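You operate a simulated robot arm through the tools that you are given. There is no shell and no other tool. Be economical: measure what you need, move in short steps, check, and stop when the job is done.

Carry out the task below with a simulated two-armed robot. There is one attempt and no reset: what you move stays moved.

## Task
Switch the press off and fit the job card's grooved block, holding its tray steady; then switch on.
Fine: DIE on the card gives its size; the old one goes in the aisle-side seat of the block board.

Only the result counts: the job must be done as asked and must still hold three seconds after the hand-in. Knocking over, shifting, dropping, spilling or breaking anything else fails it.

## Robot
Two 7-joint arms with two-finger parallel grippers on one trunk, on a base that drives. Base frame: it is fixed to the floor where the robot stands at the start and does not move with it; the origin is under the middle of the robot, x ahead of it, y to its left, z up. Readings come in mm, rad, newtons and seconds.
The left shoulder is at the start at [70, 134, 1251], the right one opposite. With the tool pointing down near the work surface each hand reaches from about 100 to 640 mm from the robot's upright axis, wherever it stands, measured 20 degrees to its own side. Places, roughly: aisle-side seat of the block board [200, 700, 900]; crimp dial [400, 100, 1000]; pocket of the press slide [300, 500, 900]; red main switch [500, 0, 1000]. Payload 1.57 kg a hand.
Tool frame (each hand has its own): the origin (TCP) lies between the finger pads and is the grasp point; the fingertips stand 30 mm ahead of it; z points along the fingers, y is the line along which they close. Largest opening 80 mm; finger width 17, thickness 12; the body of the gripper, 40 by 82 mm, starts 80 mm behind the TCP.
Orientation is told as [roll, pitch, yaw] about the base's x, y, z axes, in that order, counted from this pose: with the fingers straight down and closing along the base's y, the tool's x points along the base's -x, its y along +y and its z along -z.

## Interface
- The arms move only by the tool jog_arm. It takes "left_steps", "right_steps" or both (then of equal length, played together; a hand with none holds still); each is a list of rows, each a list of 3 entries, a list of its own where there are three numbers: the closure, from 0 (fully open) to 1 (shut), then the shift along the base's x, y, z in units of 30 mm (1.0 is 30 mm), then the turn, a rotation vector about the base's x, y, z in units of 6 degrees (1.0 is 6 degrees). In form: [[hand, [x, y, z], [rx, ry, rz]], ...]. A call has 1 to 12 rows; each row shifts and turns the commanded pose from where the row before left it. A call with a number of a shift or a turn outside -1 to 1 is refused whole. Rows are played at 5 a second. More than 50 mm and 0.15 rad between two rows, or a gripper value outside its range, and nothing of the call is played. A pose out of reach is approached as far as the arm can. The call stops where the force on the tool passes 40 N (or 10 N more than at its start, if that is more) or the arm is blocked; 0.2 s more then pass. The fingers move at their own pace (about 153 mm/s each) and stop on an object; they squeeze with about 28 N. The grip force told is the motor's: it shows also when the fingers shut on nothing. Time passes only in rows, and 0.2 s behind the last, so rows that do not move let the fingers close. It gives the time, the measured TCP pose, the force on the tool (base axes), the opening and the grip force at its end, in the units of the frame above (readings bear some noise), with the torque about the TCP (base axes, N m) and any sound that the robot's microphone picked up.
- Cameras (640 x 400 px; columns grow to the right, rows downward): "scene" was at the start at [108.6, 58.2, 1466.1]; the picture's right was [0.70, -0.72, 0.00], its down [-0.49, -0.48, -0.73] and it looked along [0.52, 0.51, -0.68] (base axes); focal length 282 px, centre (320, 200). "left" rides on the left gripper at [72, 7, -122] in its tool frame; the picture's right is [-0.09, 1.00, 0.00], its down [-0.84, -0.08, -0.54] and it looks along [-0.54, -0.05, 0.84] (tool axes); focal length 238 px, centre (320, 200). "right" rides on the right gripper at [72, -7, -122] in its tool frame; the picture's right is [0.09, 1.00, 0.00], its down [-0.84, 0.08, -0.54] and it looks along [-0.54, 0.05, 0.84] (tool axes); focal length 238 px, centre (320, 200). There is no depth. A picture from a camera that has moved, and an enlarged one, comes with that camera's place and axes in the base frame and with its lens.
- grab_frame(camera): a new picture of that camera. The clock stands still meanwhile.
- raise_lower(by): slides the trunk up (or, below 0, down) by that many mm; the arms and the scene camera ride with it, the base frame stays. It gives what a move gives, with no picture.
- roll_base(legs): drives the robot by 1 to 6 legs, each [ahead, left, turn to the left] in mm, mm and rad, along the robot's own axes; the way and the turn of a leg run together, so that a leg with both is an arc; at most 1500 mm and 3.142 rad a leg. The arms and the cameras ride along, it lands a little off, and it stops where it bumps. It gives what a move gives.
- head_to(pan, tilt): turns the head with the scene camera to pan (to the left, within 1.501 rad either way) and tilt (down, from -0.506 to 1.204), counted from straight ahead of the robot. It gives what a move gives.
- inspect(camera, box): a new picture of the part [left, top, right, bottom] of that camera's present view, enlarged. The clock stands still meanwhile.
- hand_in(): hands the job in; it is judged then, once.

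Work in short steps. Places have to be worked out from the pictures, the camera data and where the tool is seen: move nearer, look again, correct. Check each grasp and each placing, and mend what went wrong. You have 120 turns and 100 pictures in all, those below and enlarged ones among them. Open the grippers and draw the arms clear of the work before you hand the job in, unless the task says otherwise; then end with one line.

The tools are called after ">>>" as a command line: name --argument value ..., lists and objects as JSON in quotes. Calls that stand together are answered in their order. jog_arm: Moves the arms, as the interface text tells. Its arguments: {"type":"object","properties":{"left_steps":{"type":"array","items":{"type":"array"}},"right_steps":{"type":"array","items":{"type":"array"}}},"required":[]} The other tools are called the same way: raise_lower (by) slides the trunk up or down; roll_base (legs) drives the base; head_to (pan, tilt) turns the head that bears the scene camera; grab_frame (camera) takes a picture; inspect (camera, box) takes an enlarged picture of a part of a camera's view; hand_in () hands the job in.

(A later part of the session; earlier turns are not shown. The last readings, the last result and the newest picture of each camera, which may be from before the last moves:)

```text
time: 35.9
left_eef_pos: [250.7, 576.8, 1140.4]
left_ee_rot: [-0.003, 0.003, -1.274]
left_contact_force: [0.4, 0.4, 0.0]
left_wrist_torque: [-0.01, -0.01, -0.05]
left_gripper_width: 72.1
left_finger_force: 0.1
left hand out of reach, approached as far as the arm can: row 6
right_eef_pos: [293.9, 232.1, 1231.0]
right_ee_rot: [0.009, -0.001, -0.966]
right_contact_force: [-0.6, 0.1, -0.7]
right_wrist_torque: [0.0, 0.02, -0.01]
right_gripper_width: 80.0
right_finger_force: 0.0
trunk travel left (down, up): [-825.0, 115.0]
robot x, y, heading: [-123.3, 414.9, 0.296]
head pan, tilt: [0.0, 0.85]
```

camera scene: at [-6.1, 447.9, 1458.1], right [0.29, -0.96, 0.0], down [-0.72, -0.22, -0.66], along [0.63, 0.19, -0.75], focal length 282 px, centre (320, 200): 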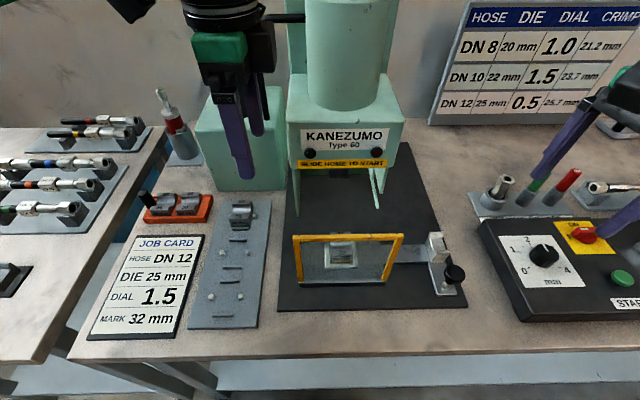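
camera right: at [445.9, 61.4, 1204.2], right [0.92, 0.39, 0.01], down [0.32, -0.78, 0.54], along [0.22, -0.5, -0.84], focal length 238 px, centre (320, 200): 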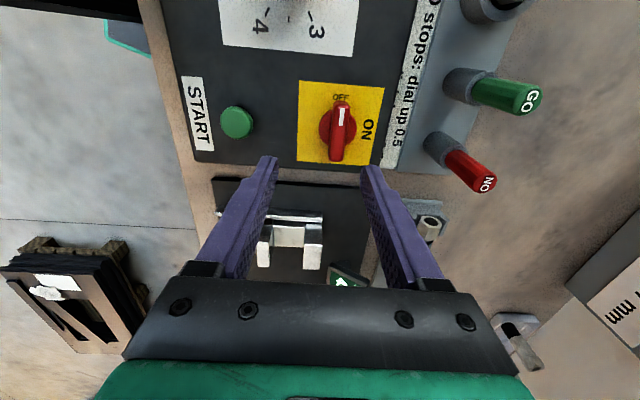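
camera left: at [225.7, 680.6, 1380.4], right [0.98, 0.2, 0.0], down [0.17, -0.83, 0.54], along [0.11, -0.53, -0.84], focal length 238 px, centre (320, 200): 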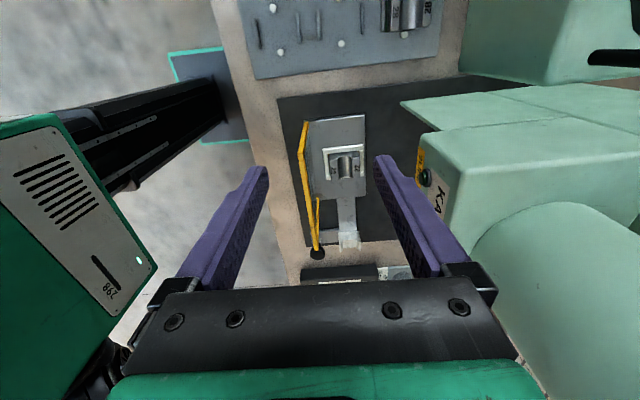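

At this spot the left wrist is at its limit. The right wrist has far more range in this direction, so the right hand will handle the pocket: I clear the left hand, drive 80 mm left and turn the right hand square.

>>> jog_arm --left_steps '[[0, [-0.25, 0.9, 0.3], [0, 0, 0]], [0, [-0.25, 0.9, 0.3], [0, 0, 0]], [0, [-0.25, 0.9, 0.3], [0, 0, 0]], [0, [-0.25, 0.9, 0], [0, 0, 0]], [0, [-0.25, 0.9, 0], [0, 0, 0]], [0, [-0.25, 0.9, 0], [0, 0, 0]], [0, [-0.25, 0.9, 0], [0, 0, 0]], [0, [-0.25, 0.9, 0], [0, 0, 0]]]' --right_steps '[[0, [0, 0, -0.5], [0, 0, -1]], [0, [0, 0, -0.5], [0, 0, -1]], [0, [0, 0, -0.5], [0, 0, -0.95]], [0, [0, 0, -0.5], [0, 0, 0]], [0, [0, 0, 0], [0, 0, 0]], [0, [0, 0, 0], [0, 0, 0]], [0, [0, 0, 0], [0, 0, 0]], [0, [0, 0, 0], [0, 0, 0]]]'

>>> roll_base --legs '[[0, 80, 0]]'

>>> jog_arm --right_steps '[[0.1, [0.3, 0.9, 0], [0, 0, 0]], [0.1, [0.3, 0.9, 0], [0, 0, 0]], [0.1, [0.3, 0.9, 0], [0, 0, 0]], [0.1, [0.1, 0.9, 0], [0, 0, 0]], [0.1, [0, 0.8, 0], [0, 0, 0]]]'

>>> grab_frame --camera "right"

>>> grab_frame --camera "scene"

```text
time: 37.7
left_eef_pos: [189.3, 791.9, 1165.8]
left_ee_rot: [-0.005, 0.002, -1.276]
left_contact_force: [0.5, 0.5, 0.3]
left_wrist_torque: [-0.01, 0.01, 0.01]
left_gripper_width: 80.3
left_finger_force: 0.0
right_eef_pos: [292.9, 231.0, 1173.2]
right_ee_rot: [0.008, 0.002, -1.275]
right_contact_force: [0.1, 0.1, 0.7]
right_wrist_torque: [-0.02, -0.02, 0.01]
right_gripper_width: 79.8
right_finger_force: 0.1
trunk travel left (down, up): [-825.0, 115.0]
robot x, y, heading: [-126.5, 413.6, 0.293]
head pan, tilt: [0.0, 0.85]
```

```text
time: 38.8
left_eef_pos: [167.2, 862.3, 1167.6]
left_ee_rot: [-0.005, 0.012, -1.274]
left_contact_force: [-0.1, 0.0, -0.2]
left_wrist_torque: [0.04, -0.03, 0.01]
left_gripper_width: 80.0
left_finger_force: 0.1
right_eef_pos: [269.9, 300.4, 1171.6]
right_ee_rot: [0.011, 0.007, -1.278]
right_contact_force: [0.0, -1.2, -0.7]
right_wrist_torque: [0.05, 0.03, -0.01]
right_gripper_width: 79.8
right_finger_force: 0.0
trunk travel left (down, up): [-825.0, 115.0]
robot x, y, heading: [-149.1, 489.3, 0.3]
head pan, tilt: [0.0, 0.85]
```

```text
time: 40.0
left_eef_pos: [166.2, 866.3, 1164.9]
left_ee_rot: [-0.005, 0.005, -1.277]
left_contact_force: [0.0, 0.7, -0.6]
left_wrist_torque: [0.03, 0.0, 0.01]
left_gripper_width: 80.2
left_finger_force: 0.1
right_eef_pos: [301.4, 439.3, 1172.4]
right_ee_rot: [0.009, 0.0, -1.279]
right_contact_force: [0.2, -0.3, -0.2]
right_wrist_torque: [-0.02, 0.01, 0.02]
right_gripper_width: 71.8
right_finger_force: 0.0
trunk travel left (down, up): [-825.0, 115.0]
robot x, y, heading: [-147.0, 486.5, 0.297]
head pan, tilt: [0.0, 0.85]
```

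```text
66 pictures are left
camera right: at [272.9, 505.8, 1294.1], right [0.93, 0.37, 0.01], down [0.31, -0.78, 0.54], along [0.21, -0.5, -0.84], focal length 238 px, centre (320, 200)
```

right: 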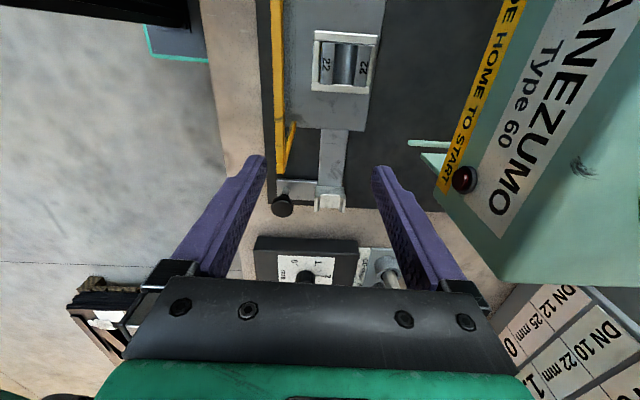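

```text
65 pictures are left
camera scene: at [-26.7, 526.2, 1457.8], right [0.29, -0.96, 0.0], down [-0.72, -0.22, -0.66], along [0.63, 0.19, -0.75], focal length 282 px, centre (320, 200)
```

scene: 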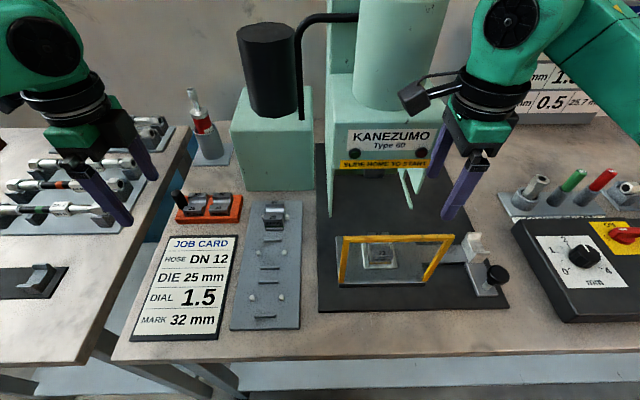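

Block is near (312, 497). I move above it and look again.

>>> jog_arm --right_steps '[[0.1, [0.15, 0.9, 0], [0, 0, 0]], [0.1, [0.15, 0.9, -0.5], [0, 0, 0]], [0.1, [0, 0, -0.5], [0, 0, 0]]]'

>>> grab_frame --camera "right"

>>> inspect --camera "scene" --box '[320, 120, 520, 300]'

```text
time: 40.8
left_eef_pos: [166.3, 866.6, 1166.0]
left_ee_rot: [-0.004, 0.006, -1.276]
left_contact_force: [0.2, -0.1, -0.4]
left_wrist_torque: [0.04, 0.0, 0.02]
left_gripper_width: 79.7
left_finger_force: 0.1
right_eef_pos: [309.7, 490.7, 1142.4]
right_ee_rot: [0.01, 0.002, -1.28]
right_contact_force: [-0.5, 0.3, -0.5]
right_wrist_torque: [0.04, 0.01, 0.02]
right_gripper_width: 72.3
right_finger_force: 0.1
trunk travel left (down, up): [-825.0, 115.0]
robot x, y, heading: [-146.9, 487.2, 0.296]
head pan, tilt: [0.0, 0.85]
```

```text
64 pictures are left
camera right: at [281.8, 557.9, 1264.6], right [0.93, 0.37, 0.01], down [0.31, -0.78, 0.54], along [0.21, -0.5, -0.84], focal length 238 px, centre (320, 200)
```

right: 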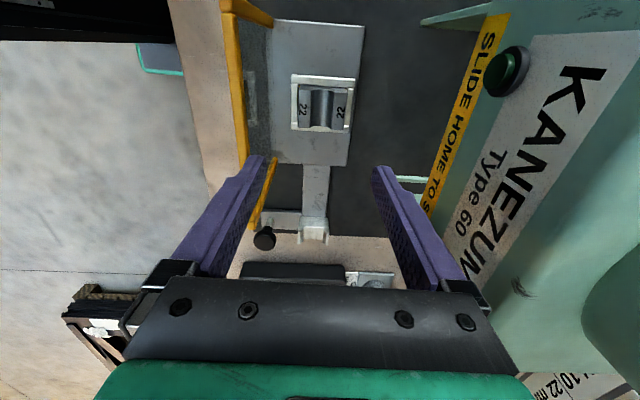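

```text
2.22 times, centred on (420, 210) of scene
camera zoom: at [-27.7, 524.1, 1458.0], right [0.29, -0.96, 0.0], down [-0.72, -0.22, -0.66], along [0.63, 0.19, -0.75], focal length 626 px, centre (98, 178)
```

zoom: 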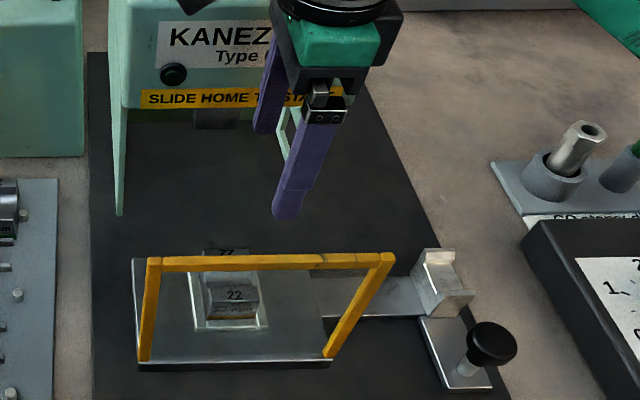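

Block centre refined to about (314, 498). I centre on it and lower to TCP z≈1000, with the fingers clearing the hoop by about 8 mm.

>>> jog_arm --right_steps '[[0, [0.15, 0.24, -0.5], [0, 0, 0]], [0, [0, 0, -1], [0, 0, 0]], [0, [0, 0, -1], [0, 0, 0]], [0, [0, 0, -1], [0, 0, 0]], [0, [0, 0, -1], [0, 0, 0]]]'

>>> grab_frame --camera "right"

>>> inspect --camera "scene" --box '[320, 180, 460, 300]'

```text
time: 42.0
left_eef_pos: [167.4, 866.7, 1166.9]
left_ee_rot: [-0.007, 0.005, -1.275]
left_contact_force: [-0.4, 0.0, 0.8]
left_wrist_torque: [0.02, -0.02, 0.0]
left_gripper_width: 80.0
left_finger_force: 0.0
right_eef_pos: [314.5, 499.7, 1009.0]
right_ee_rot: [0.008, 0.002, -1.277]
right_contact_force: [0.8, -0.2, -0.3]
right_wrist_torque: [-0.02, 0.02, 0.0]
right_gripper_width: 79.7
right_finger_force: 0.0
trunk travel left (down, up): [-825.0, 115.0]
robot x, y, heading: [-150.1, 490.1, 0.299]
head pan, tilt: [0.0, 0.85]
```

```text
62 pictures are left
camera right: at [285.9, 566.3, 1130.1], right [0.93, 0.38, 0.01], down [0.31, -0.78, 0.54], along [0.21, -0.5, -0.84], focal length 238 px, centre (320, 200)
```

right: 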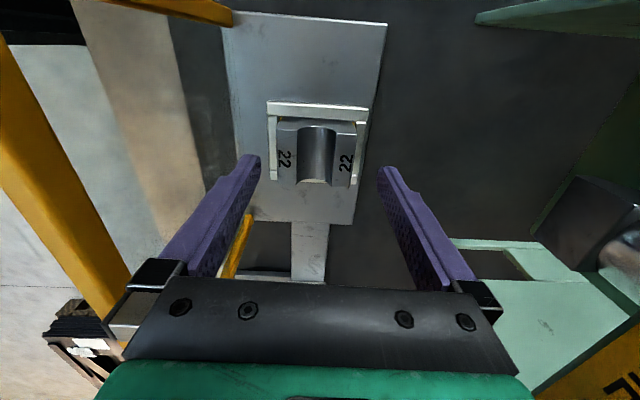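

```text
3.33 times, centred on (390, 240) of scene
camera zoom: at [-27.0, 525.3, 1457.9], right [0.29, -0.96, 0.0], down [-0.72, -0.22, -0.66], along [0.63, 0.19, -0.75], focal length 939 px, centre (87, 67)
```

zoom: 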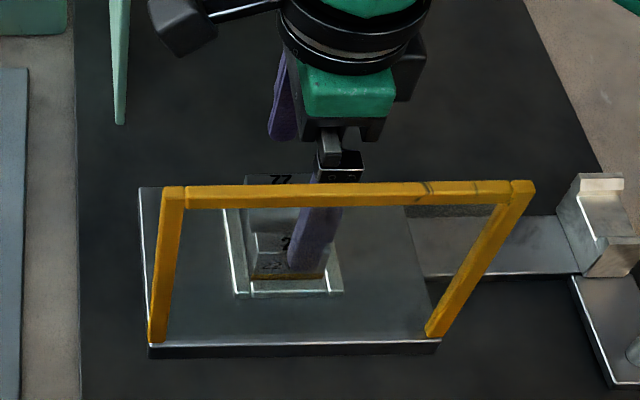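

The TCP is centred within 2 mm. I go down in steps to see the rim height relative to the fingertips.

>>> jog_arm --right_steps '[[0, [-0.03, 0, -0.6], [0, 0, 0]], [0, [0, 0, -0.6], [0, 0, 0]]]'

>>> inspect --camera "right" --box '[200, 60, 440, 210]'

>>> inspect --camera "scene" --box '[340, 220, 440, 290]'

```text
time: 42.6
left_eef_pos: [168.4, 867.4, 1165.6]
left_ee_rot: [-0.006, 0.006, -1.277]
left_contact_force: [-0.7, -0.1, 0.0]
left_wrist_torque: [0.02, 0.02, 0.03]
left_gripper_width: 80.3
left_finger_force: 0.1
right_eef_pos: [311.5, 499.2, 971.0]
right_ee_rot: [0.009, 0.001, -1.279]
right_contact_force: [0.5, 0.0, 0.4]
right_wrist_torque: [-0.02, 0.04, -0.04]
right_gripper_width: 79.9
right_finger_force: 0.2
trunk travel left (down, up): [-825.0, 115.0]
robot x, y, heading: [-150.6, 485.5, 0.292]
head pan, tilt: [0.0, 0.85]
```

```text
2.67 times, centred on (320, 135) of right
camera zoom: at [284.7, 566.0, 1092.9], right [0.93, 0.38, 0.01], down [0.31, -0.78, 0.54], along [0.21, -0.5, -0.84], focal length 636 px, centre (320, 373)
```

zoom: 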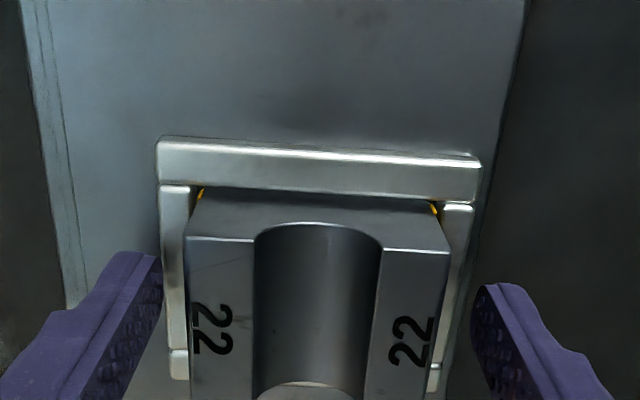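

```text
5.71 times, centred on (390, 255) of scene
camera zoom: at [-27.0, 525.4, 1457.9], right [0.29, -0.96, 0.0], down [-0.72, -0.22, -0.66], along [0.63, 0.19, -0.75], focal length 1610 px, centre (-80, -114)
```

zoom: 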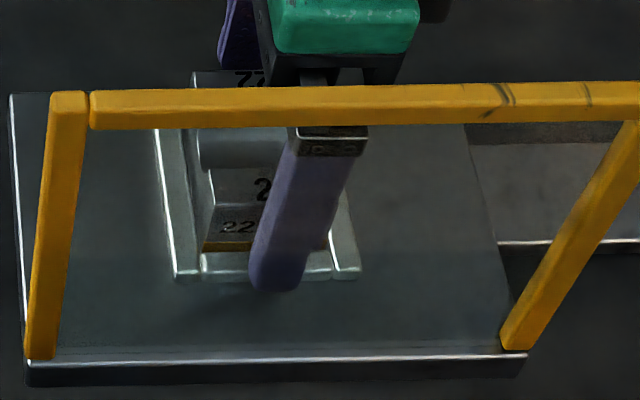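

Fingers are symmetric about the block, tips about 20 mm below its top and above the rim. I shift 5 mm left along the bench, go 3 mm down and close.

>>> jog_arm --right_steps '[[0, [-0.04, 0.15, -0.1], [0, 0, 0]], [1, [0, 0, 0], [0, 0, 0]], [1, [0, 0, 0], [0, 0, 0]]]'

>>> inspect --camera "right" --box '[200, 60, 440, 210]'

```text
time: 43.4
left_eef_pos: [166.6, 867.2, 1166.3]
left_ee_rot: [-0.006, 0.005, -1.276]
left_contact_force: [-0.8, 0.1, 0.2]
left_wrist_torque: [0.02, 0.0, 0.0]
left_gripper_width: 80.1
left_finger_force: 0.0
right_eef_pos: [311.1, 503.4, 969.3]
right_ee_rot: [0.008, 0.002, -1.277]
right_contact_force: [-0.6, -0.9, 0.6]
right_wrist_torque: [-0.06, 0.14, -0.03]
right_gripper_width: 58.0
right_finger_force: 28.1
trunk travel left (down, up): [-825.0, 115.0]
robot x, y, heading: [-150.3, 490.2, 0.301]
head pan, tilt: [0.0, 0.85]
```

```text
2.67 times, centred on (320, 135) of right
camera zoom: at [283.0, 570.7, 1090.3], right [0.93, 0.38, 0.01], down [0.31, -0.78, 0.54], along [0.21, -0.5, -0.84], focal length 636 px, centre (320, 373)
```

zoom: 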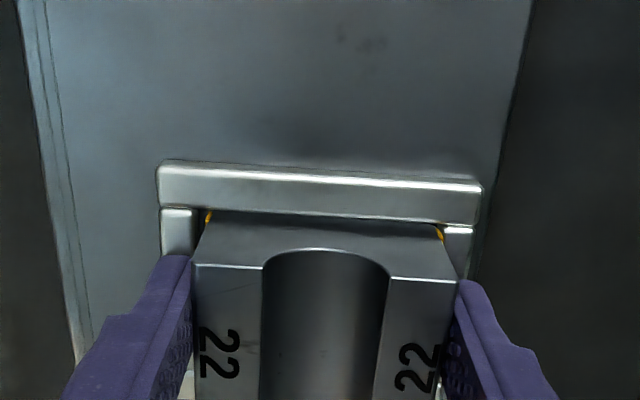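

Block gripped at 58 mm. I lift slowly and check the tray stays.

>>> jog_arm --right_steps '[[1, [0, 0, 0.3], [0, 0, 0]], [1, [0, 0, 0.4], [0, 0, 0]], [1, [0, 0, 0.6], [0, 0, 0]], [1, [0, 0, 0.7], [0, 0, 0]]]'

>>> grab_frame --camera "right"

>>> grab_frame --camera "scene"

```text
time: 44.4
left_eef_pos: [166.6, 868.2, 1166.3]
left_ee_rot: [-0.005, 0.005, -1.276]
left_contact_force: [0.2, 0.0, -0.3]
left_wrist_torque: [0.03, -0.02, -0.03]
left_gripper_width: 80.0
left_finger_force: 0.0
right_eef_pos: [311.3, 503.2, 1028.7]
right_ee_rot: [0.008, 0.001, -1.277]
right_contact_force: [-0.7, 0.3, -5.5]
right_wrist_torque: [0.02, 0.02, 0.02]
right_gripper_width: 57.8
right_finger_force: 28.5
trunk travel left (down, up): [-825.0, 115.0]
robot x, y, heading: [-150.4, 488.1, 0.296]
head pan, tilt: [0.0, 0.85]
```

```text
57 pictures are left
camera right: at [283.2, 570.4, 1150.2], right [0.93, 0.38, 0.01], down [0.31, -0.78, 0.54], along [0.21, -0.5, -0.84], focal length 238 px, centre (320, 200)
```

right: 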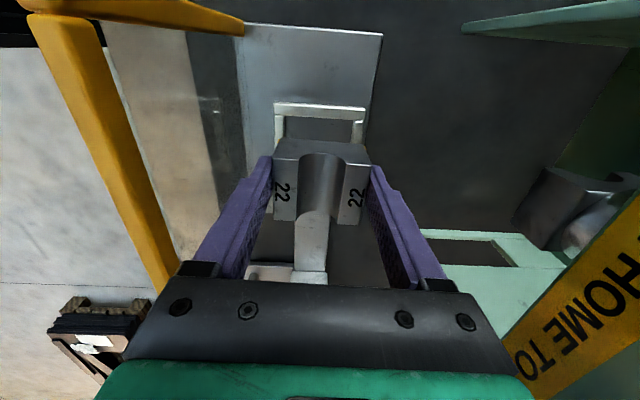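

```text
56 pictures are left
camera scene: at [-27.0, 525.7, 1457.8], right [0.29, -0.96, 0.0], down [-0.72, -0.22, -0.66], along [0.63, 0.19, -0.75], focal length 282 px, centre (320, 200)
```

scene: 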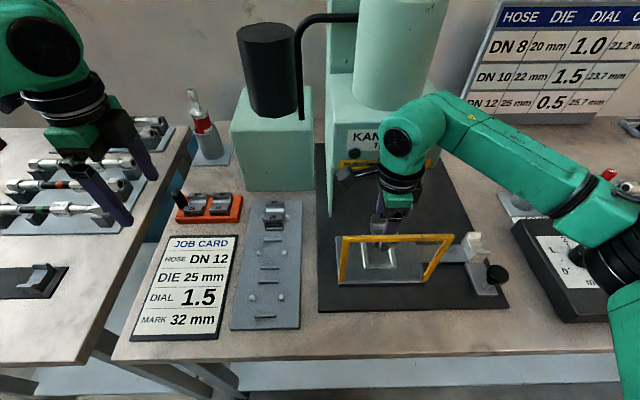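

The 22 block is up and the slide hasn't moved. I raise it to clear everything, then drive 150 mm left so the aisle-side seat comes within easy reach.

>>> jog_arm --right_steps '[[1, [0, 0, 1], [0, 0, 0]], [1, [0, 0, 0.8], [0, 0, 0]]]'

>>> roll_base --legs '[[0, 150, 0]]'

>>> grab_frame --camera "scene"

>>> grab_frame --camera "right"

```text
time: 45.0
left_eef_pos: [166.9, 868.5, 1166.7]
left_ee_rot: [-0.005, 0.004, -1.277]
left_contact_force: [0.8, 0.0, -0.5]
left_wrist_torque: [-0.03, 0.03, -0.01]
left_gripper_width: 80.4
left_finger_force: 0.1
right_eef_pos: [311.7, 503.2, 1082.2]
right_ee_rot: [0.008, 0.0, -1.278]
right_contact_force: [-1.0, 0.0, -4.6]
right_wrist_torque: [-0.03, -0.02, -0.01]
right_gripper_width: 57.8
right_finger_force: 28.0
trunk travel left (down, up): [-825.0, 115.0]
robot x, y, heading: [-147.7, 490.7, 0.295]
head pan, tilt: [0.0, 0.85]
```

```text
time: 46.4
left_eef_pos: [125.4, 1008.0, 1166.7]
left_ee_rot: [-0.006, 0.008, -1.278]
left_contact_force: [0.6, -1.4, -0.3]
left_wrist_torque: [0.0, 0.01, -0.01]
left_gripper_width: 80.0
left_finger_force: 0.0
right_eef_pos: [269.3, 644.0, 1083.0]
right_ee_rot: [0.008, 0.003, -1.281]
right_contact_force: [0.4, 0.3, -5.0]
right_wrist_torque: [0.05, -0.01, 0.03]
right_gripper_width: 57.9
right_finger_force: 28.1
trunk travel left (down, up): [-825.0, 115.0]
robot x, y, heading: [-196.9, 637.7, 0.294]
head pan, tilt: [0.0, 0.85]
```

```text
55 pictures are left
camera scene: at [-69.1, 665.7, 1457.8], right [0.29, -0.96, 0.0], down [-0.72, -0.22, -0.66], along [0.63, 0.19, -0.75], focal length 282 px, centre (320, 200)
```

scene: 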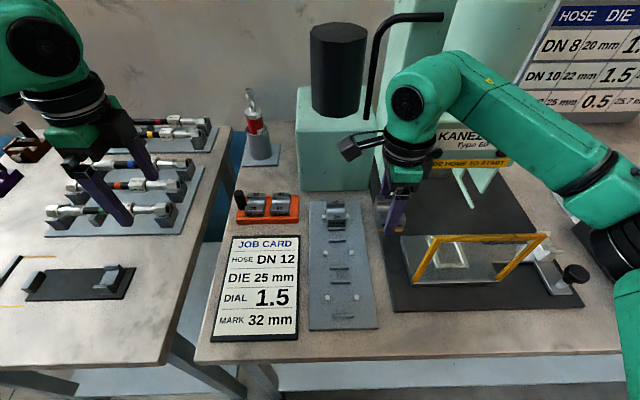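

```text
54 pictures are left
camera right: at [241.5, 710.5, 1203.9], right [0.93, 0.37, 0.01], down [0.31, -0.78, 0.54], along [0.21, -0.5, -0.84], focal length 238 px, centre (320, 200)
```

right: 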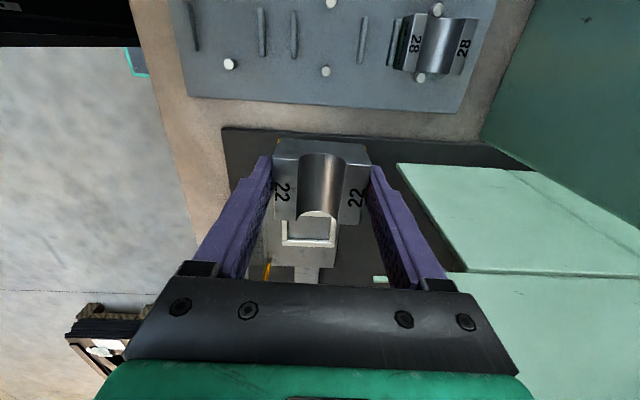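

The block is held level. I enlarge the board to locate the aisle-side seat.

>>> inspect --camera "scene" --box '[290, 210, 400, 340]'

```text
3.08 times, centred on (345, 275) of scene
camera zoom: at [-69.1, 665.7, 1457.8], right [0.29, -0.96, 0.0], down [-0.72, -0.22, -0.66], along [0.63, 0.19, -0.75], focal length 867 px, centre (243, -31)
```

zoom: 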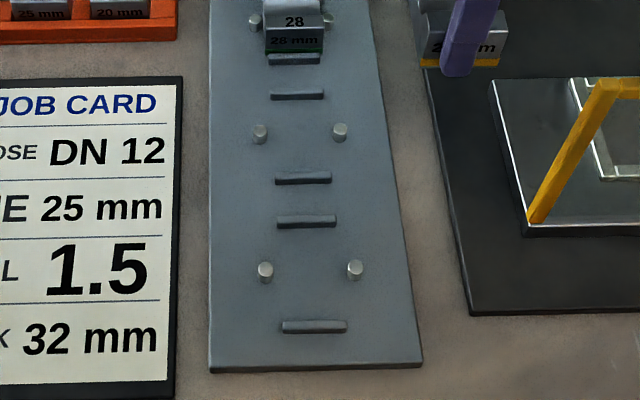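

Seat centre ≈ (153, 687), confirmed by the hand camera. The block sits about 6 mm right of the TCP, so I move the TCP to (151, 693), and lower to z≈1020.

>>> jog_arm --right_steps '[[1, [-0.984, 0.406, 0], [0, 0, 0]], [1, [-0.984, 0.406, 0], [0, 0, 0]], [1, [-0.984, 0.406, 0], [0, 0, 0]], [1, [-0.984, 0.406, 0], [0, 0, 0]], [1, [0, 0, -1], [0, 0, 0]], [1, [0, 0, -1], [0, 0, 0]]]'

>>> grab_frame --camera "right"

>>> inspect --camera "scene" --box '[290, 210, 400, 340]'

```text
time: 47.8
left_eef_pos: [125.5, 1010.7, 1166.9]
left_ee_rot: [-0.006, 0.005, -1.278]
left_contact_force: [-0.5, 0.8, -0.5]
left_wrist_torque: [0.01, 0.02, 0.01]
left_gripper_width: 79.6
left_finger_force: 0.1
right_eef_pos: [152.5, 695.3, 1023.7]
right_ee_rot: [0.01, 0.001, -1.281]
right_contact_force: [0.2, -0.7, -6.1]
right_wrist_torque: [0.0, -0.01, 0.0]
right_gripper_width: 57.7
right_finger_force: 28.2
trunk travel left (down, up): [-825.0, 115.0]
robot x, y, heading: [-193.9, 633.0, 0.287]
head pan, tilt: [0.0, 0.85]
```

```text
52 pictures are left
camera right: at [123.4, 762.2, 1144.9], right [0.93, 0.37, 0.01], down [0.31, -0.78, 0.54], along [0.21, -0.5, -0.84], focal length 238 px, centre (320, 200)
```

right: 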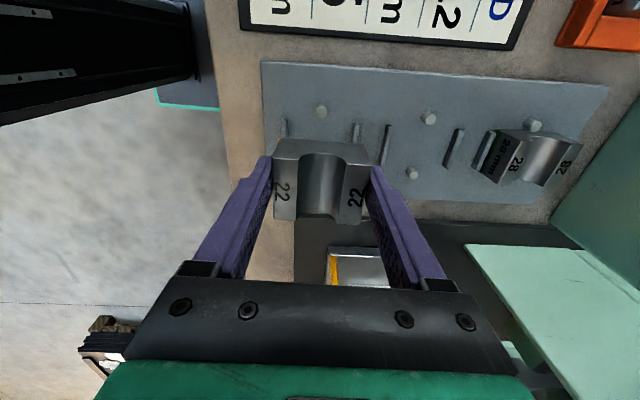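

```text
3.08 times, centred on (345, 275) of scene
camera zoom: at [-69.5, 668.8, 1457.8], right [0.29, -0.96, 0.0], down [-0.72, -0.22, -0.66], along [0.63, 0.19, -0.75], focal length 867 px, centre (243, -31)
```

zoom: 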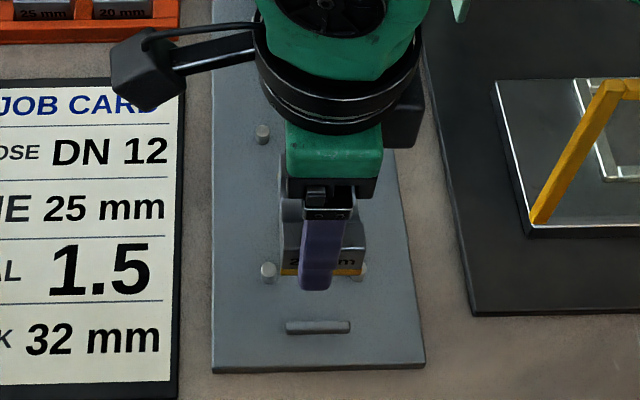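

Block nearly over the seat: I trim −3 mm in x, +1 in y, +1° yaw and lower to about 20 mm above seating.

>>> jog_arm --right_steps '[[1, [-0.09, 0.02, -0.4], [0, 0, 0.15]], [1, [0, 0, -0.6], [0, 0, 0]]]'

>>> inspect --camera "right" --box '[200, 60, 440, 240]'

>>> inspect --camera "scene" --box '[300, 260, 380, 330]'

```text
time: 48.4
left_eef_pos: [124.8, 1011.1, 1165.6]
left_ee_rot: [-0.006, 0.006, -1.278]
left_contact_force: [0.3, -1.4, 0.6]
left_wrist_torque: [0.0, 0.0, -0.03]
left_gripper_width: 80.0
left_finger_force: 0.0
right_eef_pos: [147.3, 694.8, 991.9]
right_ee_rot: [0.008, 0.002, -1.265]
right_contact_force: [0.0, 0.2, -4.5]
right_wrist_torque: [0.03, 0.02, -0.02]
right_gripper_width: 57.8
right_finger_force: 28.1
trunk travel left (down, up): [-825.0, 115.0]
robot x, y, heading: [-194.3, 631.0, 0.292]
head pan, tilt: [0.0, 0.85]
```

```text
2.22 times, centred on (320, 150) of right
camera zoom: at [119.4, 761.9, 1114.7], right [0.92, 0.39, 0.01], down [0.32, -0.78, 0.54], along [0.22, -0.5, -0.84], focal length 530 px, centre (320, 311)
```

zoom: 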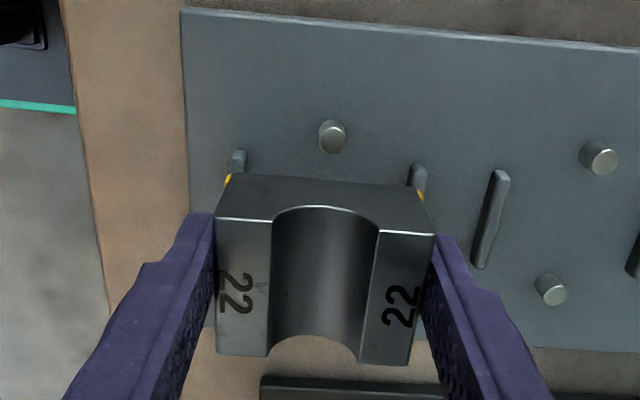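

```text
5.71 times, centred on (340, 295) of scene
camera zoom: at [-69.8, 668.9, 1457.8], right [0.29, -0.96, 0.0], down [-0.72, -0.22, -0.66], along [0.63, 0.19, -0.75], focal length 1610 px, centre (206, -343)
```

zoom: 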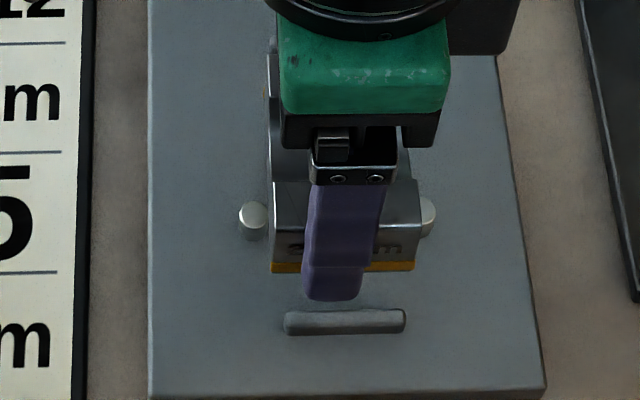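

Alignment is within about a millimetre; I nudge +1 mm in x and −1 mm in y and lower gently.

>>> jog_arm --right_steps '[[1, [0.04, -0.03, -0.3], [0, 0, 0]], [1, [0, 0, -0.2], [0, 0, 0]], [1, [0, 0, -0.2], [0, 0, 0]]]'

>>> inspect --camera "right" --box '[200, 60, 440, 240]'

>>> inspect --camera "scene" --box '[300, 260, 380, 330]'

```text
time: 49.2
left_eef_pos: [124.5, 1010.7, 1165.2]
left_ee_rot: [-0.004, 0.005, -1.279]
left_contact_force: [-0.2, 0.0, -0.4]
left_wrist_torque: [-0.03, -0.04, -0.03]
left_gripper_width: 79.6
left_finger_force: 0.0
right_eef_pos: [149.1, 694.9, 971.3]
right_ee_rot: [0.008, 0.001, -1.265]
right_contact_force: [-0.3, 0.7, -5.2]
right_wrist_torque: [0.05, 0.01, -0.02]
right_gripper_width: 58.1
right_finger_force: 27.8
trunk travel left (down, up): [-825.0, 115.0]
robot x, y, heading: [-192.3, 632.4, 0.293]
head pan, tilt: [0.0, 0.85]
```

```text
2.22 times, centred on (320, 150) of right
camera zoom: at [120.0, 761.4, 1093.5], right [0.92, 0.39, 0.01], down [0.32, -0.78, 0.54], along [0.22, -0.5, -0.84], focal length 530 px, centre (320, 311)
```

zoom: 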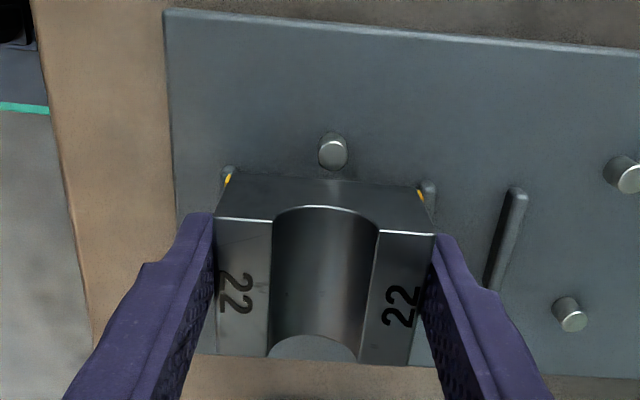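

```text
5.71 times, centred on (340, 295) of scene
camera zoom: at [-70.5, 669.2, 1457.8], right [0.29, -0.96, 0.0], down [-0.72, -0.22, -0.66], along [0.63, 0.19, -0.75], focal length 1610 px, centre (206, -343)
```

zoom: 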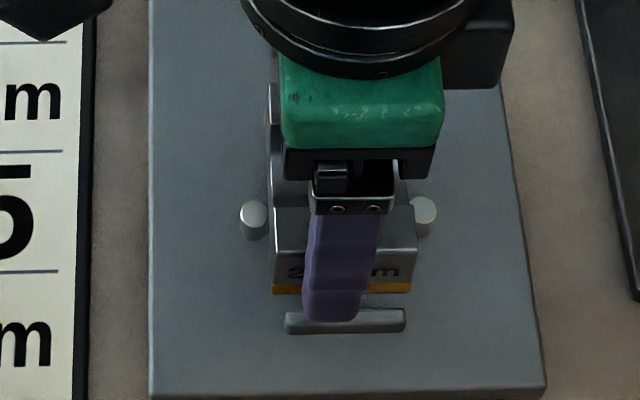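

Gold strip lies centred between the pins. I add 1 mm forward and continue down in 3 mm steps.

>>> jog_arm --right_steps '[[1, [0.03, 0.01, -0.1], [0, 0, 0]], [1, [0, 0, -0.1], [0, 0, 0]], [1, [0, 0, -0.1], [0, 0, 0]]]'

>>> inspect --camera "scene" --box '[300, 260, 380, 330]'

```text
time: 50.0
left_eef_pos: [123.8, 1010.7, 1166.8]
left_ee_rot: [-0.006, 0.005, -1.28]
left_contact_force: [-0.9, 0.0, -0.7]
left_wrist_torque: [-0.05, 0.0, 0.01]
left_gripper_width: 79.7
left_finger_force: 0.1
right_eef_pos: [149.0, 695.6, 962.5]
right_ee_rot: [0.008, 0.001, -1.265]
right_contact_force: [0.2, -0.3, -2.1]
right_wrist_torque: [0.07, 0.02, 0.01]
right_gripper_width: 58.1
right_finger_force: 28.0
trunk travel left (down, up): [-825.0, 115.0]
robot x, y, heading: [-194.2, 630.5, 0.294]
head pan, tilt: [0.0, 0.85]
```

```text
5.71 times, centred on (340, 295) of scene
camera zoom: at [-70.8, 668.7, 1458.0], right [0.29, -0.96, 0.0], down [-0.72, -0.22, -0.66], along [0.63, 0.19, -0.75], focal length 1610 px, centre (206, -343)
```

zoom: 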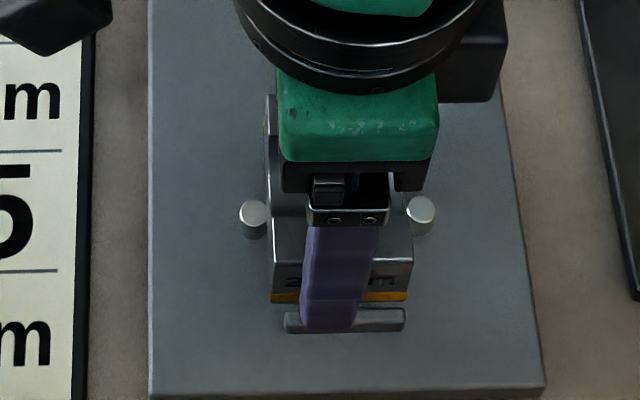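

The weight is coming off, so the block is touching down. I press 2 mm more to confirm seating.

>>> jog_arm --right_steps '[[1, [0, 0, -0.07], [0, 0, 0]]]'

>>> inspect --camera "right" --box '[200, 60, 440, 240]'

```text
time: 50.4
left_eef_pos: [121.7, 1010.0, 1168.0]
left_ee_rot: [-0.004, 0.006, -1.279]
left_contact_force: [0.0, 0.2, 0.4]
left_wrist_torque: [-0.01, -0.04, 0.01]
left_gripper_width: 80.2
left_finger_force: 0.0
right_eef_pos: [149.9, 693.6, 962.4]
right_ee_rot: [0.015, 0.004, -1.266]
right_contact_force: [2.8, -2.5, 17.5]
right_wrist_torque: [0.3, -0.02, 0.04]
right_gripper_width: 57.9
right_finger_force: 28.1
trunk travel left (down, up): [-825.0, 115.0]
robot x, y, heading: [-193.1, 630.7, 0.288]
head pan, tilt: [0.0, 0.85]
```

```text
2.22 times, centred on (320, 150) of right
camera zoom: at [119.6, 760.8, 1084.4], right [0.92, 0.39, 0.01], down [0.32, -0.78, 0.54], along [0.22, -0.49, -0.84], focal length 530 px, centre (320, 311)
```

zoom: 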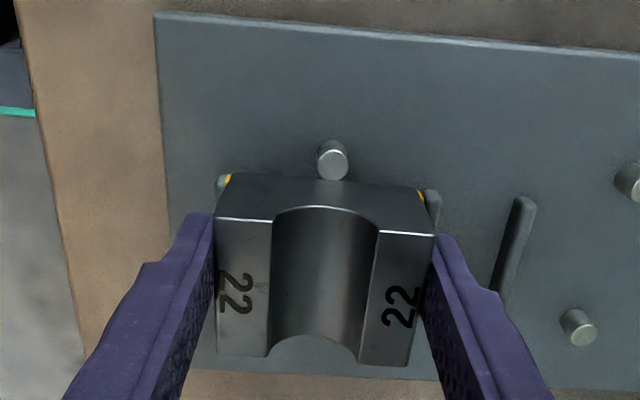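

Firm contact, block between ridges and pins. I open and rise, then check it sits flat.

>>> jog_arm --right_steps '[[1, [0, 0, 0.05], [0, 0, 0]], [0.1, [0, 0, 0], [0, 0, 0]], [0, [0, 0, 0], [0, 0, 0]], [0, [0, 0, 0.8], [0, 0, 0]], [0, [0, 0, 1], [0, 0, 0]], [0, [0, 0, 1], [0, 0, 0]], [0, [0.3, -0.95, 0.5], [0, 0, 0]], [0, [0.3, -0.95, 0], [0, 0, 0]]]'

>>> inspect --camera "scene" --box '[290, 190, 400, 340]'

>>> grab_frame --camera "right"

```text
time: 52.2
left_eef_pos: [124.0, 1009.2, 1167.7]
left_ee_rot: [-0.003, 0.007, -1.28]
left_contact_force: [-0.8, -0.3, 1.0]
left_wrist_torque: [0.01, 0.01, -0.01]
left_gripper_width: 80.2
left_finger_force: 0.0
right_eef_pos: [166.3, 635.4, 1063.0]
right_ee_rot: [0.008, 0.002, -1.266]
right_contact_force: [0.1, -0.6, 0.0]
right_wrist_torque: [0.03, -0.03, 0.02]
right_gripper_width: 79.8
right_finger_force: 0.0
trunk travel left (down, up): [-825.0, 115.0]
robot x, y, heading: [-192.0, 629.0, 0.298]
head pan, tilt: [0.0, 0.85]
```

```text
2.67 times, centred on (345, 265) of scene
camera zoom: at [-71.2, 666.5, 1458.0], right [0.29, -0.96, 0.0], down [-0.72, -0.22, -0.66], along [0.63, 0.19, -0.75], focal length 752 px, centre (253, 27)
```

zoom: 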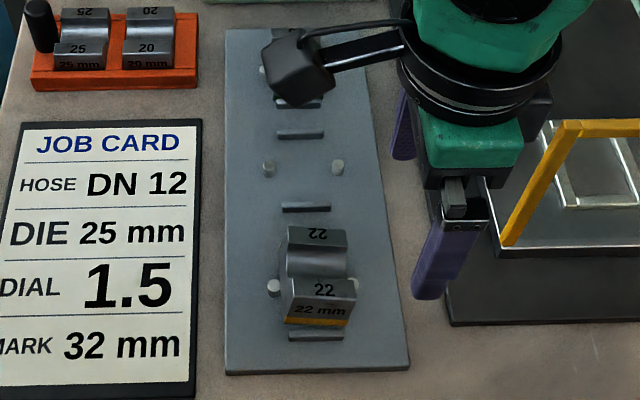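

```text
43 pictures are left
camera right: at [138.1, 702.2, 1183.4], right [0.92, 0.39, 0.01], down [0.32, -0.78, 0.54], along [0.22, -0.49, -0.84], focal length 238 px, centre (320, 200)
```

right: 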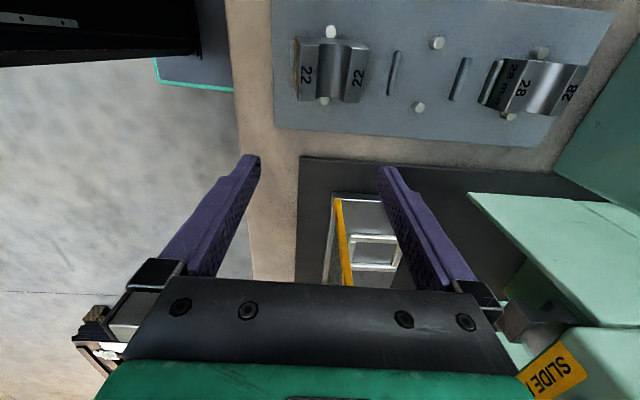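

The 22 block is in the aisle-side seat. One close look to be sure it's flat and not riding on a pin or ridge.

>>> inspect --camera "right" --box '[270, 10, 400, 120]'

>>> inspect --camera "scene" --box '[320, 260, 380, 325]'

```text
3.64 times, centred on (335, 65) of right
camera zoom: at [138.1, 702.2, 1183.4], right [0.92, 0.39, 0.01], down [0.32, -0.78, 0.54], along [0.22, -0.49, -0.84], focal length 867 px, centre (266, 691)
```

zoom: 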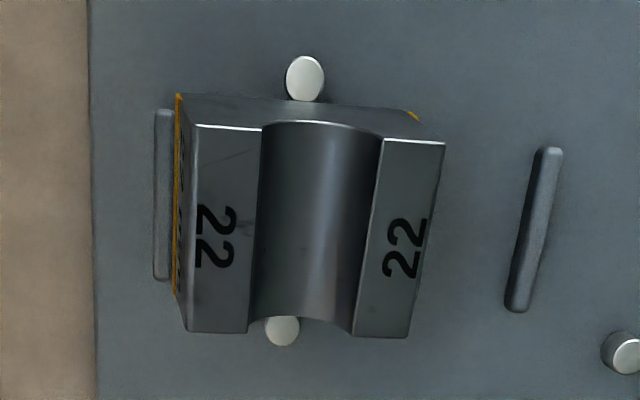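

```text
6.15 times, centred on (350, 292) of scene
camera zoom: at [-71.2, 666.5, 1458.0], right [0.29, -0.96, 0.0], down [-0.72, -0.22, -0.66], along [0.63, 0.19, -0.75], focal length 1734 px, centre (135, -369)
```

zoom: 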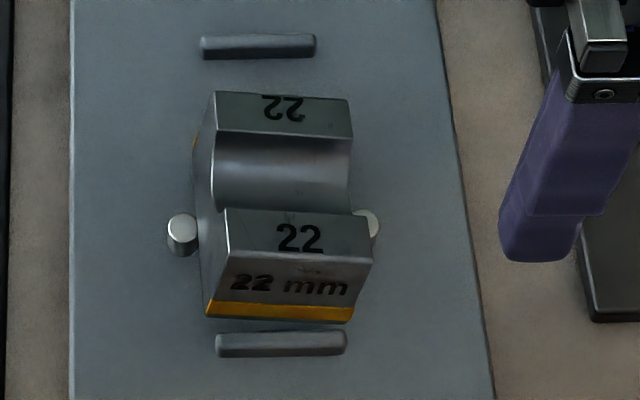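

The block looks seated. Next is the red tray: I drive 170 mm left and look at the tray and its post closely.

>>> roll_base --legs '[[0, 170, 0]]'

>>> grab_frame --camera "scene"

>>> inspect --camera "scene" --box '[270, 160, 430, 260]'

```text
time: 53.6
left_eef_pos: [75.1, 1170.1, 1168.5]
left_ee_rot: [-0.006, 0.007, -1.281]
left_contact_force: [-0.1, 0.1, 0.0]
left_wrist_torque: [0.01, -0.02, -0.01]
left_gripper_width: 80.3
left_finger_force: 0.1
right_eef_pos: [119.6, 799.8, 1061.6]
right_ee_rot: [0.009, 0.004, -1.267]
right_contact_force: [-0.3, -0.4, -0.1]
right_wrist_torque: [-0.02, -0.02, 0.01]
right_gripper_width: 80.1
right_finger_force: 0.1
trunk travel left (down, up): [-825.0, 115.0]
robot x, y, heading: [-240.9, 797.2, 0.289]
head pan, tilt: [0.0, 0.85]
```

```text
40 pictures are left
camera scene: at [-119.4, 828.6, 1457.9], right [0.29, -0.96, 0.0], down [-0.72, -0.21, -0.66], along [0.63, 0.19, -0.75], focal length 282 px, centre (320, 200)
```

scene: 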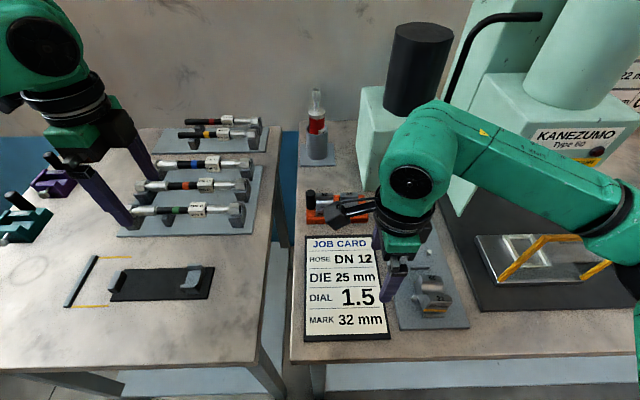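

```text
4.00 times, centred on (350, 210) of scene
camera zoom: at [-119.4, 828.6, 1457.9], right [0.29, -0.96, 0.0], down [-0.72, -0.21, -0.66], along [0.63, 0.19, -0.75], focal length 1127 px, centre (200, 160)
```

zoom: 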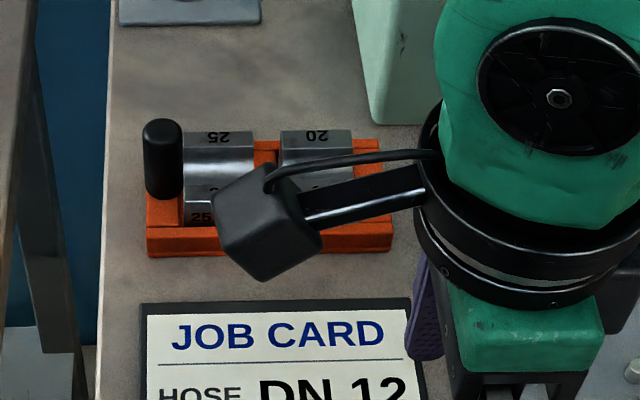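

My right camera hides the tray; I move the right hand aside and look again.

>>> jog_arm --right_steps '[[0, [0.28, -0.95, 0.2], [0, 0, 0]], [0, [0.28, -0.95, 0.2], [0, 0, 0]], [0, [0.28, -0.95, 0.2], [0, 0, 0]], [0, [0.28, -0.95, 0.2], [0, 0, 0]], [0, [0.28, -0.95, 0.2], [0, 0, 0]], [0, [0.28, -0.95, 0.2], [0, 0, 0]]]'

>>> inspect --camera "scene" --box '[290, 170, 390, 240]'

>>> inspect --camera "scene" --box '[380, 230, 500, 330]'

```text
time: 55.0
left_eef_pos: [75.1, 1171.9, 1166.4]
left_ee_rot: [-0.004, 0.004, -1.282]
left_contact_force: [-0.8, 0.1, 0.3]
left_wrist_torque: [0.01, -0.02, 0.0]
left_gripper_width: 79.9
left_finger_force: 0.2
right_eef_pos: [169.0, 627.5, 1097.4]
right_ee_rot: [0.01, 0.001, -1.264]
right_contact_force: [0.0, -0.6, 0.2]
right_wrist_torque: [0.04, 0.02, 0.01]
right_gripper_width: 80.0
right_finger_force: 0.0
trunk travel left (down, up): [-825.0, 115.0]
robot x, y, heading: [-242.9, 795.3, 0.293]
head pan, tilt: [0.0, 0.85]
```

```text
5.71 times, centred on (340, 205) of scene
camera zoom: at [-121.1, 831.3, 1458.0], right [0.29, -0.96, 0.0], down [-0.72, -0.22, -0.66], along [0.63, 0.19, -0.75], focal length 1610 px, centre (206, 171)
```

zoom: 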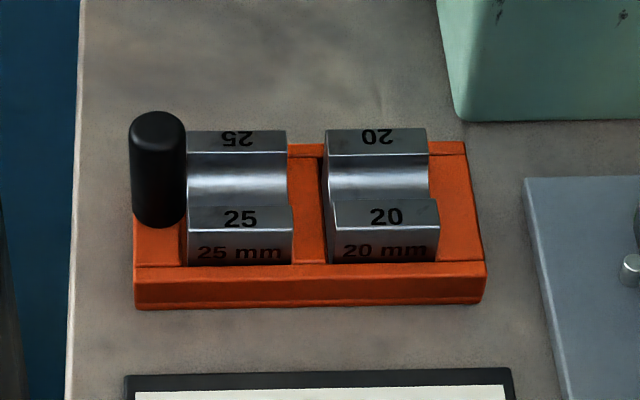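

```text
4.00 times, centred on (440, 280) of scene
camera zoom: at [-121.1, 831.3, 1458.0], right [0.29, -0.96, 0.0], down [-0.72, -0.22, -0.66], along [0.63, 0.19, -0.75], focal length 1127 px, centre (-160, -120)
```

zoom: 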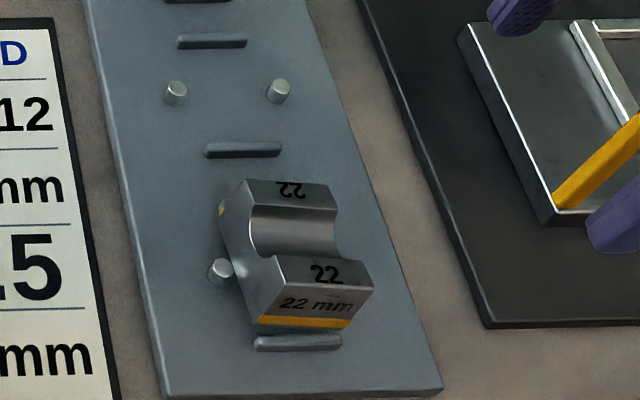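

The tray is clear now: post at its left end, 25 block beside it. The 22 block looks very slightly tilted (its left side a touch high), so I'll press its lands gently with closed fingertips: first above the front-left land.

>>> jog_arm --right_steps '[[1, [-0.7, 1, 0], [0, 0, 0]], [1, [-0.7, 1, -1], [0, 0, 0]], [1, [0, 0.18, -1], [0, 0, 0]], [1, [0, 0, -1], [0, 0, 0]]]'

>>> inspect --camera "right" --box '[220, 80, 420, 240]'

```text
time: 56.0
left_eef_pos: [74.5, 1172.3, 1166.9]
left_ee_rot: [-0.004, 0.004, -1.282]
left_contact_force: [-0.2, 0.5, 0.6]
left_wrist_torque: [0.0, 0.0, 0.03]
left_gripper_width: 80.1
left_finger_force: 0.0
right_eef_pos: [126.1, 694.5, 1006.8]
right_ee_rot: [0.011, 0.003, -1.267]
right_contact_force: [0.1, -0.7, 0.8]
right_wrist_torque: [-0.01, 0.0, -0.02]
right_gripper_width: 0.0
right_finger_force: 21.2
trunk travel left (down, up): [-825.0, 115.0]
robot x, y, heading: [-243.2, 793.8, 0.29]
head pan, tilt: [0.0, 0.85]
```

```text
2.50 times, centred on (320, 160) of right
camera zoom: at [97.8, 761.7, 1128.7], right [0.92, 0.39, 0.01], down [0.32, -0.78, 0.54], along [0.22, -0.5, -0.84], focal length 596 px, centre (320, 300)
```

zoom: 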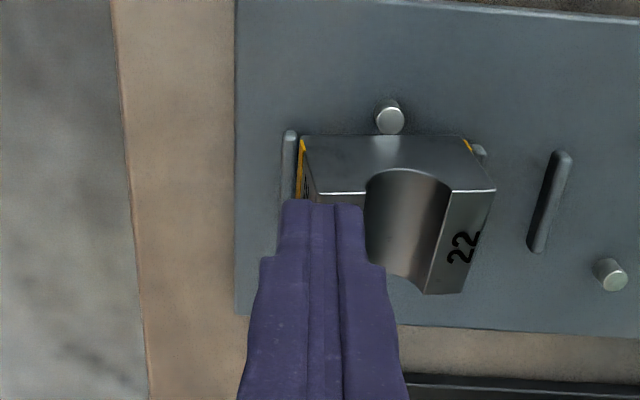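

The block indeed looks a little cocked, front-left corner high. I press down there slowly in 1.5 mm steps.

>>> jog_arm --right_steps '[[1, [0, 0, -0.3], [0, 0, 0]], [1, [0, 0, -0.2], [0, 0, 0]], [1, [0, 0, -0.05], [0, 0, 0]], [1, [0, 0, -0.05], [0, 0, 0]], [1, [0, 0, -0.05], [0, 0, 0]], [1, [0, 0, -0.05], [0, 0, 0]], [1, [0, 0, -0.05], [0, 0, 0]]]'

>>> inspect --camera "right" --box '[220, 80, 420, 240]'

```text
time: 57.6
left_eef_pos: [74.5, 1173.1, 1166.6]
left_ee_rot: [-0.005, 0.004, -1.283]
left_contact_force: [-0.5, -0.5, 1.0]
left_wrist_torque: [-0.01, 0.01, -0.01]
left_gripper_width: 80.3
left_finger_force: 0.1
right_eef_pos: [125.9, 694.1, 983.9]
right_ee_rot: [0.01, 0.0, -1.265]
right_contact_force: [0.2, -0.3, 0.1]
right_wrist_torque: [-0.03, 0.01, -0.01]
right_gripper_width: 0.0
right_finger_force: 21.3
trunk travel left (down, up): [-825.0, 115.0]
robot x, y, heading: [-237.0, 795.3, 0.293]
head pan, tilt: [0.0, 0.85]
```

```text
2.50 times, centred on (320, 160) of right
camera zoom: at [97.3, 761.4, 1106.3], right [0.92, 0.39, 0.01], down [0.32, -0.78, 0.54], along [0.22, -0.5, -0.84], focal length 596 px, centre (320, 300)
```

zoom: 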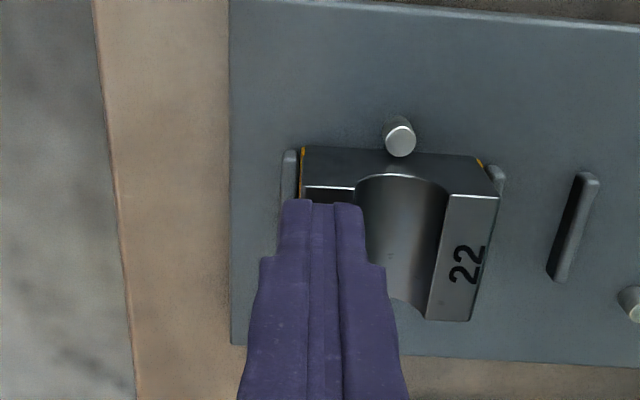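

The block now looks square with the seat (edge parallel to the ridges). I continue down to find firm contact.

>>> jog_arm --right_steps '[[1, [0, 0, -0.05], [0, 0, 0]], [1, [0, 0, -0.05], [0, 0, 0]], [1, [0, 0, -0.05], [0, 0, 0]], [1, [0, 0, -0.05], [0, 0, 0]], [1, [0, 0, -0.05], [0, 0, 0]], [1, [0, 0, -0.05], [0, 0, 0]]]'

```text
time: 59.0
left_eef_pos: [73.0, 1172.9, 1167.5]
left_ee_rot: [-0.004, 0.005, -1.28]
left_contact_force: [0.2, 0.5, 0.5]
left_wrist_torque: [-0.01, -0.01, -0.01]
left_gripper_width: 80.1
left_finger_force: 0.1
right_eef_pos: [126.1, 694.4, 976.7]
right_ee_rot: [0.016, -0.001, -1.269]
right_contact_force: [4.7, -3.8, 26.1]
right_wrist_torque: [-0.19, -0.09, 0.09]
right_gripper_width: 0.0
right_finger_force: 21.5
trunk travel left (down, up): [-825.0, 115.0]
robot x, y, heading: [-244.6, 794.7, 0.293]
head pan, tilt: [0.0, 0.85]
```

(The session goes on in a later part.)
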